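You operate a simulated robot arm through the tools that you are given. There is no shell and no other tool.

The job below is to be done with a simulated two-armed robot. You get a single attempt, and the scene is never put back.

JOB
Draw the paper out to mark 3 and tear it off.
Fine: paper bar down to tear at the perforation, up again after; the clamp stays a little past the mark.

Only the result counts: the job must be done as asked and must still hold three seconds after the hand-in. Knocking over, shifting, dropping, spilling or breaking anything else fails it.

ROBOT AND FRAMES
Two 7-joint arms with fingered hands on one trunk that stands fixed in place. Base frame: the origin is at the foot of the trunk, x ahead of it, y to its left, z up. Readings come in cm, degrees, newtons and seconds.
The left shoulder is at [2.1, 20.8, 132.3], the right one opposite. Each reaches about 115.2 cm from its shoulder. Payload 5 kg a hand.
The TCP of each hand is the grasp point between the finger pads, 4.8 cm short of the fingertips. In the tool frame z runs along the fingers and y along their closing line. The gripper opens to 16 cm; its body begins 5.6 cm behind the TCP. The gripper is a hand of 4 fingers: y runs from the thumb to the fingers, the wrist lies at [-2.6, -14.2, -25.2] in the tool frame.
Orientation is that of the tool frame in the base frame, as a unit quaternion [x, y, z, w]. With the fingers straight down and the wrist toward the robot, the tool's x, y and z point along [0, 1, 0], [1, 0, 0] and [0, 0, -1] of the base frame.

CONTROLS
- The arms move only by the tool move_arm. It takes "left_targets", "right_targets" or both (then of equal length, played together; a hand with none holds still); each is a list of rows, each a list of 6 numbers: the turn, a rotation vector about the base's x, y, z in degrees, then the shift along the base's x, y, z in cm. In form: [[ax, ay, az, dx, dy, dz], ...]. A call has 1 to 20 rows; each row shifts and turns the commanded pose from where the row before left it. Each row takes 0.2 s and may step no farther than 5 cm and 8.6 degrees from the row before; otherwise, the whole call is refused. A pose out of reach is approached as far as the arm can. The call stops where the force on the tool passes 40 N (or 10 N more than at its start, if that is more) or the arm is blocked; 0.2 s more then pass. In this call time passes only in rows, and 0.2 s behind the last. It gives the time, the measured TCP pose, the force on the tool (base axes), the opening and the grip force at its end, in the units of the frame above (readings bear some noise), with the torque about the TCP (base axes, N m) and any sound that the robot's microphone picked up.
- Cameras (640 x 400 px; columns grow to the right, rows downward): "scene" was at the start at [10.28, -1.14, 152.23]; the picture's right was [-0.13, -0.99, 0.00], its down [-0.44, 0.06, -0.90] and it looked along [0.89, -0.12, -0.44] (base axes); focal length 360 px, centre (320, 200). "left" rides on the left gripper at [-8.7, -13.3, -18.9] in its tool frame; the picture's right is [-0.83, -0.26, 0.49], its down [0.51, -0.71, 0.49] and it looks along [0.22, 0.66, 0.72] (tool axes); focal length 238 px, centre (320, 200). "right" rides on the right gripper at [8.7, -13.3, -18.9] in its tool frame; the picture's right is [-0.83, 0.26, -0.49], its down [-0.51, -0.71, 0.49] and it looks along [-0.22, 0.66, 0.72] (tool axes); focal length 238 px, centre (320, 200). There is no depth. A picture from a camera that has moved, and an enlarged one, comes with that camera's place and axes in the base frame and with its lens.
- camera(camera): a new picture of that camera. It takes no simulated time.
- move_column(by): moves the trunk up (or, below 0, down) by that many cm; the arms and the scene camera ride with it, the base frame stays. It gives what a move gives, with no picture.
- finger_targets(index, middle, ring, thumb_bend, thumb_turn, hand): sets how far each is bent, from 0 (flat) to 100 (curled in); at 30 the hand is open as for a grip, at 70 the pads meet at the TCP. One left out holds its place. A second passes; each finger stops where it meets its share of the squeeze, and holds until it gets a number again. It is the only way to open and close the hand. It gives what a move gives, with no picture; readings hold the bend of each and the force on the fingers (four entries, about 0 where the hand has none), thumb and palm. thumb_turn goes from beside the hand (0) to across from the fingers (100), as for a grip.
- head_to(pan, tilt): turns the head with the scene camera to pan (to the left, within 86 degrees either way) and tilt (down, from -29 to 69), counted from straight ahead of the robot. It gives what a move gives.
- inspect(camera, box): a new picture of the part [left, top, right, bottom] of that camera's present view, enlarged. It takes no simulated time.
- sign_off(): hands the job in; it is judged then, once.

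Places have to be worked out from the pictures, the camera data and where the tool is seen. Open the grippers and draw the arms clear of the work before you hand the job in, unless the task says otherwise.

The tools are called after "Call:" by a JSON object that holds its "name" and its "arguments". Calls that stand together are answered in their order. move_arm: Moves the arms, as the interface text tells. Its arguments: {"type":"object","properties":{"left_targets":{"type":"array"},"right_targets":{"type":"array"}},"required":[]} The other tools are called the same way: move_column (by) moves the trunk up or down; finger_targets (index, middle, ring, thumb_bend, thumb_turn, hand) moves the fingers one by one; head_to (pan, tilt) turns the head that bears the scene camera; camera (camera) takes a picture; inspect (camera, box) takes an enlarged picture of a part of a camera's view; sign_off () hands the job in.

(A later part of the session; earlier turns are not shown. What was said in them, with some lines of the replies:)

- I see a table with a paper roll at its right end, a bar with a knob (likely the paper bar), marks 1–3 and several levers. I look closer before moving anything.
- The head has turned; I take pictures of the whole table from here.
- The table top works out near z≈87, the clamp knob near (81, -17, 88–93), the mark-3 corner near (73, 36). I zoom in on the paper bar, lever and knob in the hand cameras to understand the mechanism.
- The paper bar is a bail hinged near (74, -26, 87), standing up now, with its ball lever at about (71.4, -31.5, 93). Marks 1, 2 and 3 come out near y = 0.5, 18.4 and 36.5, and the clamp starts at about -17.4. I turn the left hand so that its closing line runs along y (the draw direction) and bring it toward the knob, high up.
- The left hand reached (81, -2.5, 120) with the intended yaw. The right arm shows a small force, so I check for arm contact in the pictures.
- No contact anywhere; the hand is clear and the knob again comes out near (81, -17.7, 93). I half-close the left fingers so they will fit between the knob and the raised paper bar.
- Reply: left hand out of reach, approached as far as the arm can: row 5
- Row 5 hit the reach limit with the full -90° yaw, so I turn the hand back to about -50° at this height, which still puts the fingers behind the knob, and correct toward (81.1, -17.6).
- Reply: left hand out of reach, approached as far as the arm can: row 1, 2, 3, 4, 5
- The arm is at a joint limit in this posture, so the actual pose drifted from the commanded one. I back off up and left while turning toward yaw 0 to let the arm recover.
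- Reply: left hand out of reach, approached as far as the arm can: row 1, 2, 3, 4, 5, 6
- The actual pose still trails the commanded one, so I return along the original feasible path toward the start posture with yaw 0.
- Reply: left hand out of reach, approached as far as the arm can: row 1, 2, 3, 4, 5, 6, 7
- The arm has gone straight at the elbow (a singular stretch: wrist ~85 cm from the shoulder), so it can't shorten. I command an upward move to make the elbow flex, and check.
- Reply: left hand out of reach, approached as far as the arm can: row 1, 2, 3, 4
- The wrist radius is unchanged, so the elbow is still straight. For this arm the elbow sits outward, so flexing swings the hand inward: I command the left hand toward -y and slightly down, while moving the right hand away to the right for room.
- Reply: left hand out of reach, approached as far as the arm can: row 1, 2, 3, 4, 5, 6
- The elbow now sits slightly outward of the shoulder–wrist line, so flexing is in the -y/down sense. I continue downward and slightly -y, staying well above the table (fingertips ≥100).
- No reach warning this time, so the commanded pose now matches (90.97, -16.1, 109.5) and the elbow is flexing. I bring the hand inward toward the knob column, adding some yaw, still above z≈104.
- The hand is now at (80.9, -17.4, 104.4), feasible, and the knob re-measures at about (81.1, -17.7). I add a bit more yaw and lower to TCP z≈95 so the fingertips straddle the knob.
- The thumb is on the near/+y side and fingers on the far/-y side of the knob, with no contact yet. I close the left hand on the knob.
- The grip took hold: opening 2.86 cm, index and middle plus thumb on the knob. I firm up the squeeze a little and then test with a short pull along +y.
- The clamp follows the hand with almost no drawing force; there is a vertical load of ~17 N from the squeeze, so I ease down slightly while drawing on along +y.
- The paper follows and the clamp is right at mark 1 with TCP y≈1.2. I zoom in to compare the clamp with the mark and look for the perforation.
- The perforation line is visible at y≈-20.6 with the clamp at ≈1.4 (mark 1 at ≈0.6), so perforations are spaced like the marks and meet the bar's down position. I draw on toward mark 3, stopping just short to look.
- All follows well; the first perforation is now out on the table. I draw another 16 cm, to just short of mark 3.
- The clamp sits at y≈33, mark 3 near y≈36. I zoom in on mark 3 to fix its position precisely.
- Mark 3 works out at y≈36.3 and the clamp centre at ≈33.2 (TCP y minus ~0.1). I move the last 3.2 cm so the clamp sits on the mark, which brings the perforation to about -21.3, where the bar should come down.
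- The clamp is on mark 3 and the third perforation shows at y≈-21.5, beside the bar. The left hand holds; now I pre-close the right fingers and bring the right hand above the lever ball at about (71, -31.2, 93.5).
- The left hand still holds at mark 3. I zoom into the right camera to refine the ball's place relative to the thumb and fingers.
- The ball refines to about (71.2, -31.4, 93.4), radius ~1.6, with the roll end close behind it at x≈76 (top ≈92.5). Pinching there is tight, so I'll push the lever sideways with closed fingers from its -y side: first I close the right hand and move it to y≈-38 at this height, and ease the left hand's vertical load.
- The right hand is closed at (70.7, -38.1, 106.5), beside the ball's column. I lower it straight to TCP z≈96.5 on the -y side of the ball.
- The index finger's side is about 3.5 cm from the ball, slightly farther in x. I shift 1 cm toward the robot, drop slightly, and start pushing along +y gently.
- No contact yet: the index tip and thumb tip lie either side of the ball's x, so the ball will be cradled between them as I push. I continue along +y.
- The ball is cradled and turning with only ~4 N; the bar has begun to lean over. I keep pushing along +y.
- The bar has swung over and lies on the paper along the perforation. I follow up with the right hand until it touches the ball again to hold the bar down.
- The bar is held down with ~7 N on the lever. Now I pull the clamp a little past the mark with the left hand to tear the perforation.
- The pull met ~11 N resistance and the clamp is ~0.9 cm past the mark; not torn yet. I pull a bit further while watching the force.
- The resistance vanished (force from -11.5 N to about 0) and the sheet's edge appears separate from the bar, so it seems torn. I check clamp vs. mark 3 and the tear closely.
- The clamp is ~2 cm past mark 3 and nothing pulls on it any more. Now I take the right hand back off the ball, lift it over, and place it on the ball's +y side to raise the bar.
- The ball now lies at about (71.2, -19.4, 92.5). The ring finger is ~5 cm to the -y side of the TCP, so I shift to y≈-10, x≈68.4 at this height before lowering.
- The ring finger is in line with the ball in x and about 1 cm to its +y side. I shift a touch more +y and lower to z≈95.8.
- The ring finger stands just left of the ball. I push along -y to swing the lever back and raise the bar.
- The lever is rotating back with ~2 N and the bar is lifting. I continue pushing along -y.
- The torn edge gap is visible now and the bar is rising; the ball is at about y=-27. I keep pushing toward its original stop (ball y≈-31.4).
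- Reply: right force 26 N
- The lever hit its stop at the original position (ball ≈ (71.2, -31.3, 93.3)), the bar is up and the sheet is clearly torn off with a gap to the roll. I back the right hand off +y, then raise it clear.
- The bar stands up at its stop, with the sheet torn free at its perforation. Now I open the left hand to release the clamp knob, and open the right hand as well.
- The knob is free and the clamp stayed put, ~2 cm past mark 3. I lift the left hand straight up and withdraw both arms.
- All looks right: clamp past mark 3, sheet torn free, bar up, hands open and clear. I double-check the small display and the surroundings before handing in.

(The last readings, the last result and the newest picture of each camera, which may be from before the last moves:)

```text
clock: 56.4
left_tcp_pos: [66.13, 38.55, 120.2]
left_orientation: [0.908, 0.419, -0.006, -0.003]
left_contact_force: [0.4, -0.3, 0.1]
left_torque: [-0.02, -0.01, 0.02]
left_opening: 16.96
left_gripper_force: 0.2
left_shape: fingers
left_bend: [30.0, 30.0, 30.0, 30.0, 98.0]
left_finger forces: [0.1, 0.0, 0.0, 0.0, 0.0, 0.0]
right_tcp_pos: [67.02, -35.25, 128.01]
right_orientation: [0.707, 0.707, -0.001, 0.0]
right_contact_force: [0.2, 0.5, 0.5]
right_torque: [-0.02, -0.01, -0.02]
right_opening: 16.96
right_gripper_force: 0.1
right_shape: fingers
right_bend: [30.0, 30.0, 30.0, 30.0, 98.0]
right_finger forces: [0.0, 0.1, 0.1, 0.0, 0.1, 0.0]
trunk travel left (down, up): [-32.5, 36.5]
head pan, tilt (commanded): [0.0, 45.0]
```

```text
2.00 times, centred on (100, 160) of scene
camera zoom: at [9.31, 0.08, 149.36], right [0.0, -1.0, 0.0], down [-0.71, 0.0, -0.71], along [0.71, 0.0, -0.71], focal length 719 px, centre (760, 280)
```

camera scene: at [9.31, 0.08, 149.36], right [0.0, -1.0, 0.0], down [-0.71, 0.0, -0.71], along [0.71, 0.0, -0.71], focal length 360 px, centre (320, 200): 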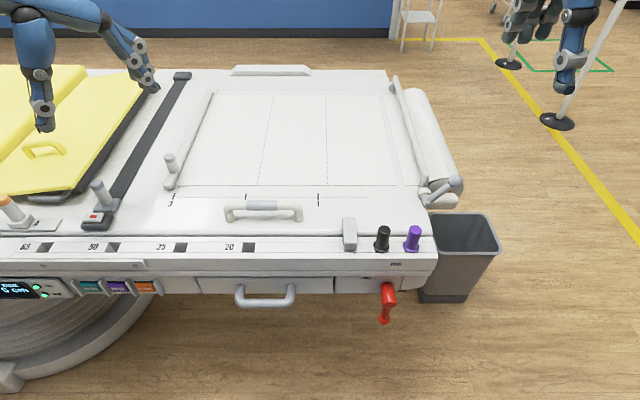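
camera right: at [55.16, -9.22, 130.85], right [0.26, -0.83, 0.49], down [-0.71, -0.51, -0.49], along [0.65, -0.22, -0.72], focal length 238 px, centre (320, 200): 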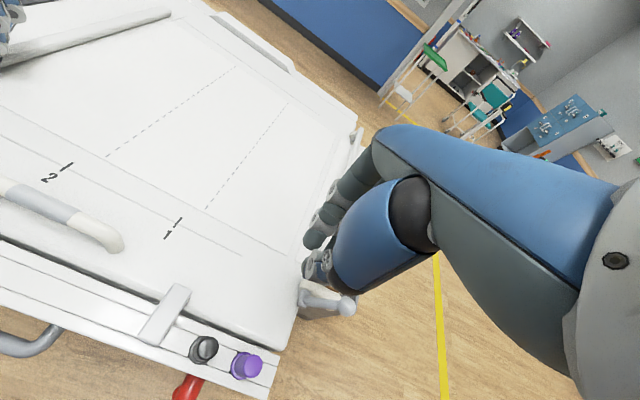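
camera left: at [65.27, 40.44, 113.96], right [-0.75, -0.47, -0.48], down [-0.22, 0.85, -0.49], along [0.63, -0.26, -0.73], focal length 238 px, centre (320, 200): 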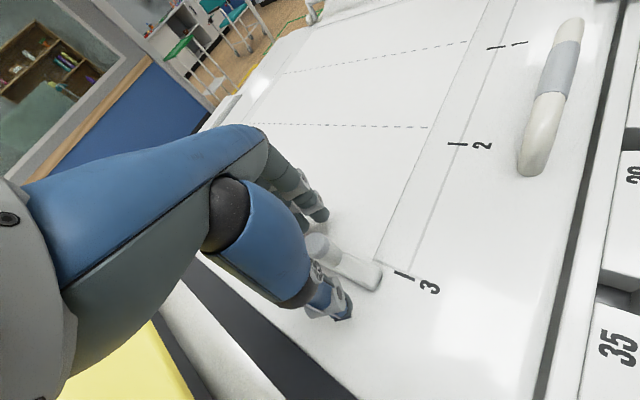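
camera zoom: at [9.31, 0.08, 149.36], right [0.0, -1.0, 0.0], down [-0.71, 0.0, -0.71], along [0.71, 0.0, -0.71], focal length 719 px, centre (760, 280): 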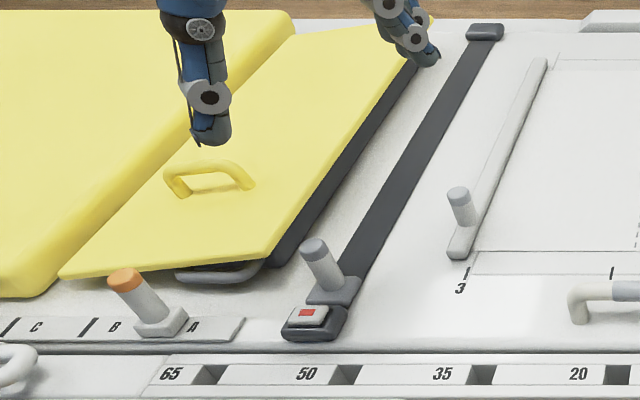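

Nothing else has changed: the display still reads SIDE 0 cm, and the strap, pads and pegs are untouched. The sheet is drawn out and torn off, the clamp is a little past mark 3 and the bar is up, so I hand in.

Call:
{"name": "sign_off", "arguments": {}}

```text
The job is handed in.
```

I drew the paper out to mark 3 and tore it off at the perforation.

- **Tear:** I lowered the paper bar onto the perforation and pulled the clamp until the pull suddenly went slack. The pictures show a clear gap between the sheet and the roll.
- **Bar:** it is back up against its original stop.
- **Clamp:** it rests about 2 cm past mark 3, by my measurement from the pictures. It stayed there when I let go of the knob.
- **Arms and surroundings:** both hands are open and clear of the table. In the last pictures nothing else looked moved, and the table's display still read "SIDE 0 cm".

Early on, the left arm stretched out to its reach limit and drifted off course above the table. It touched nothing there, and I brought it back before gripping the knob.
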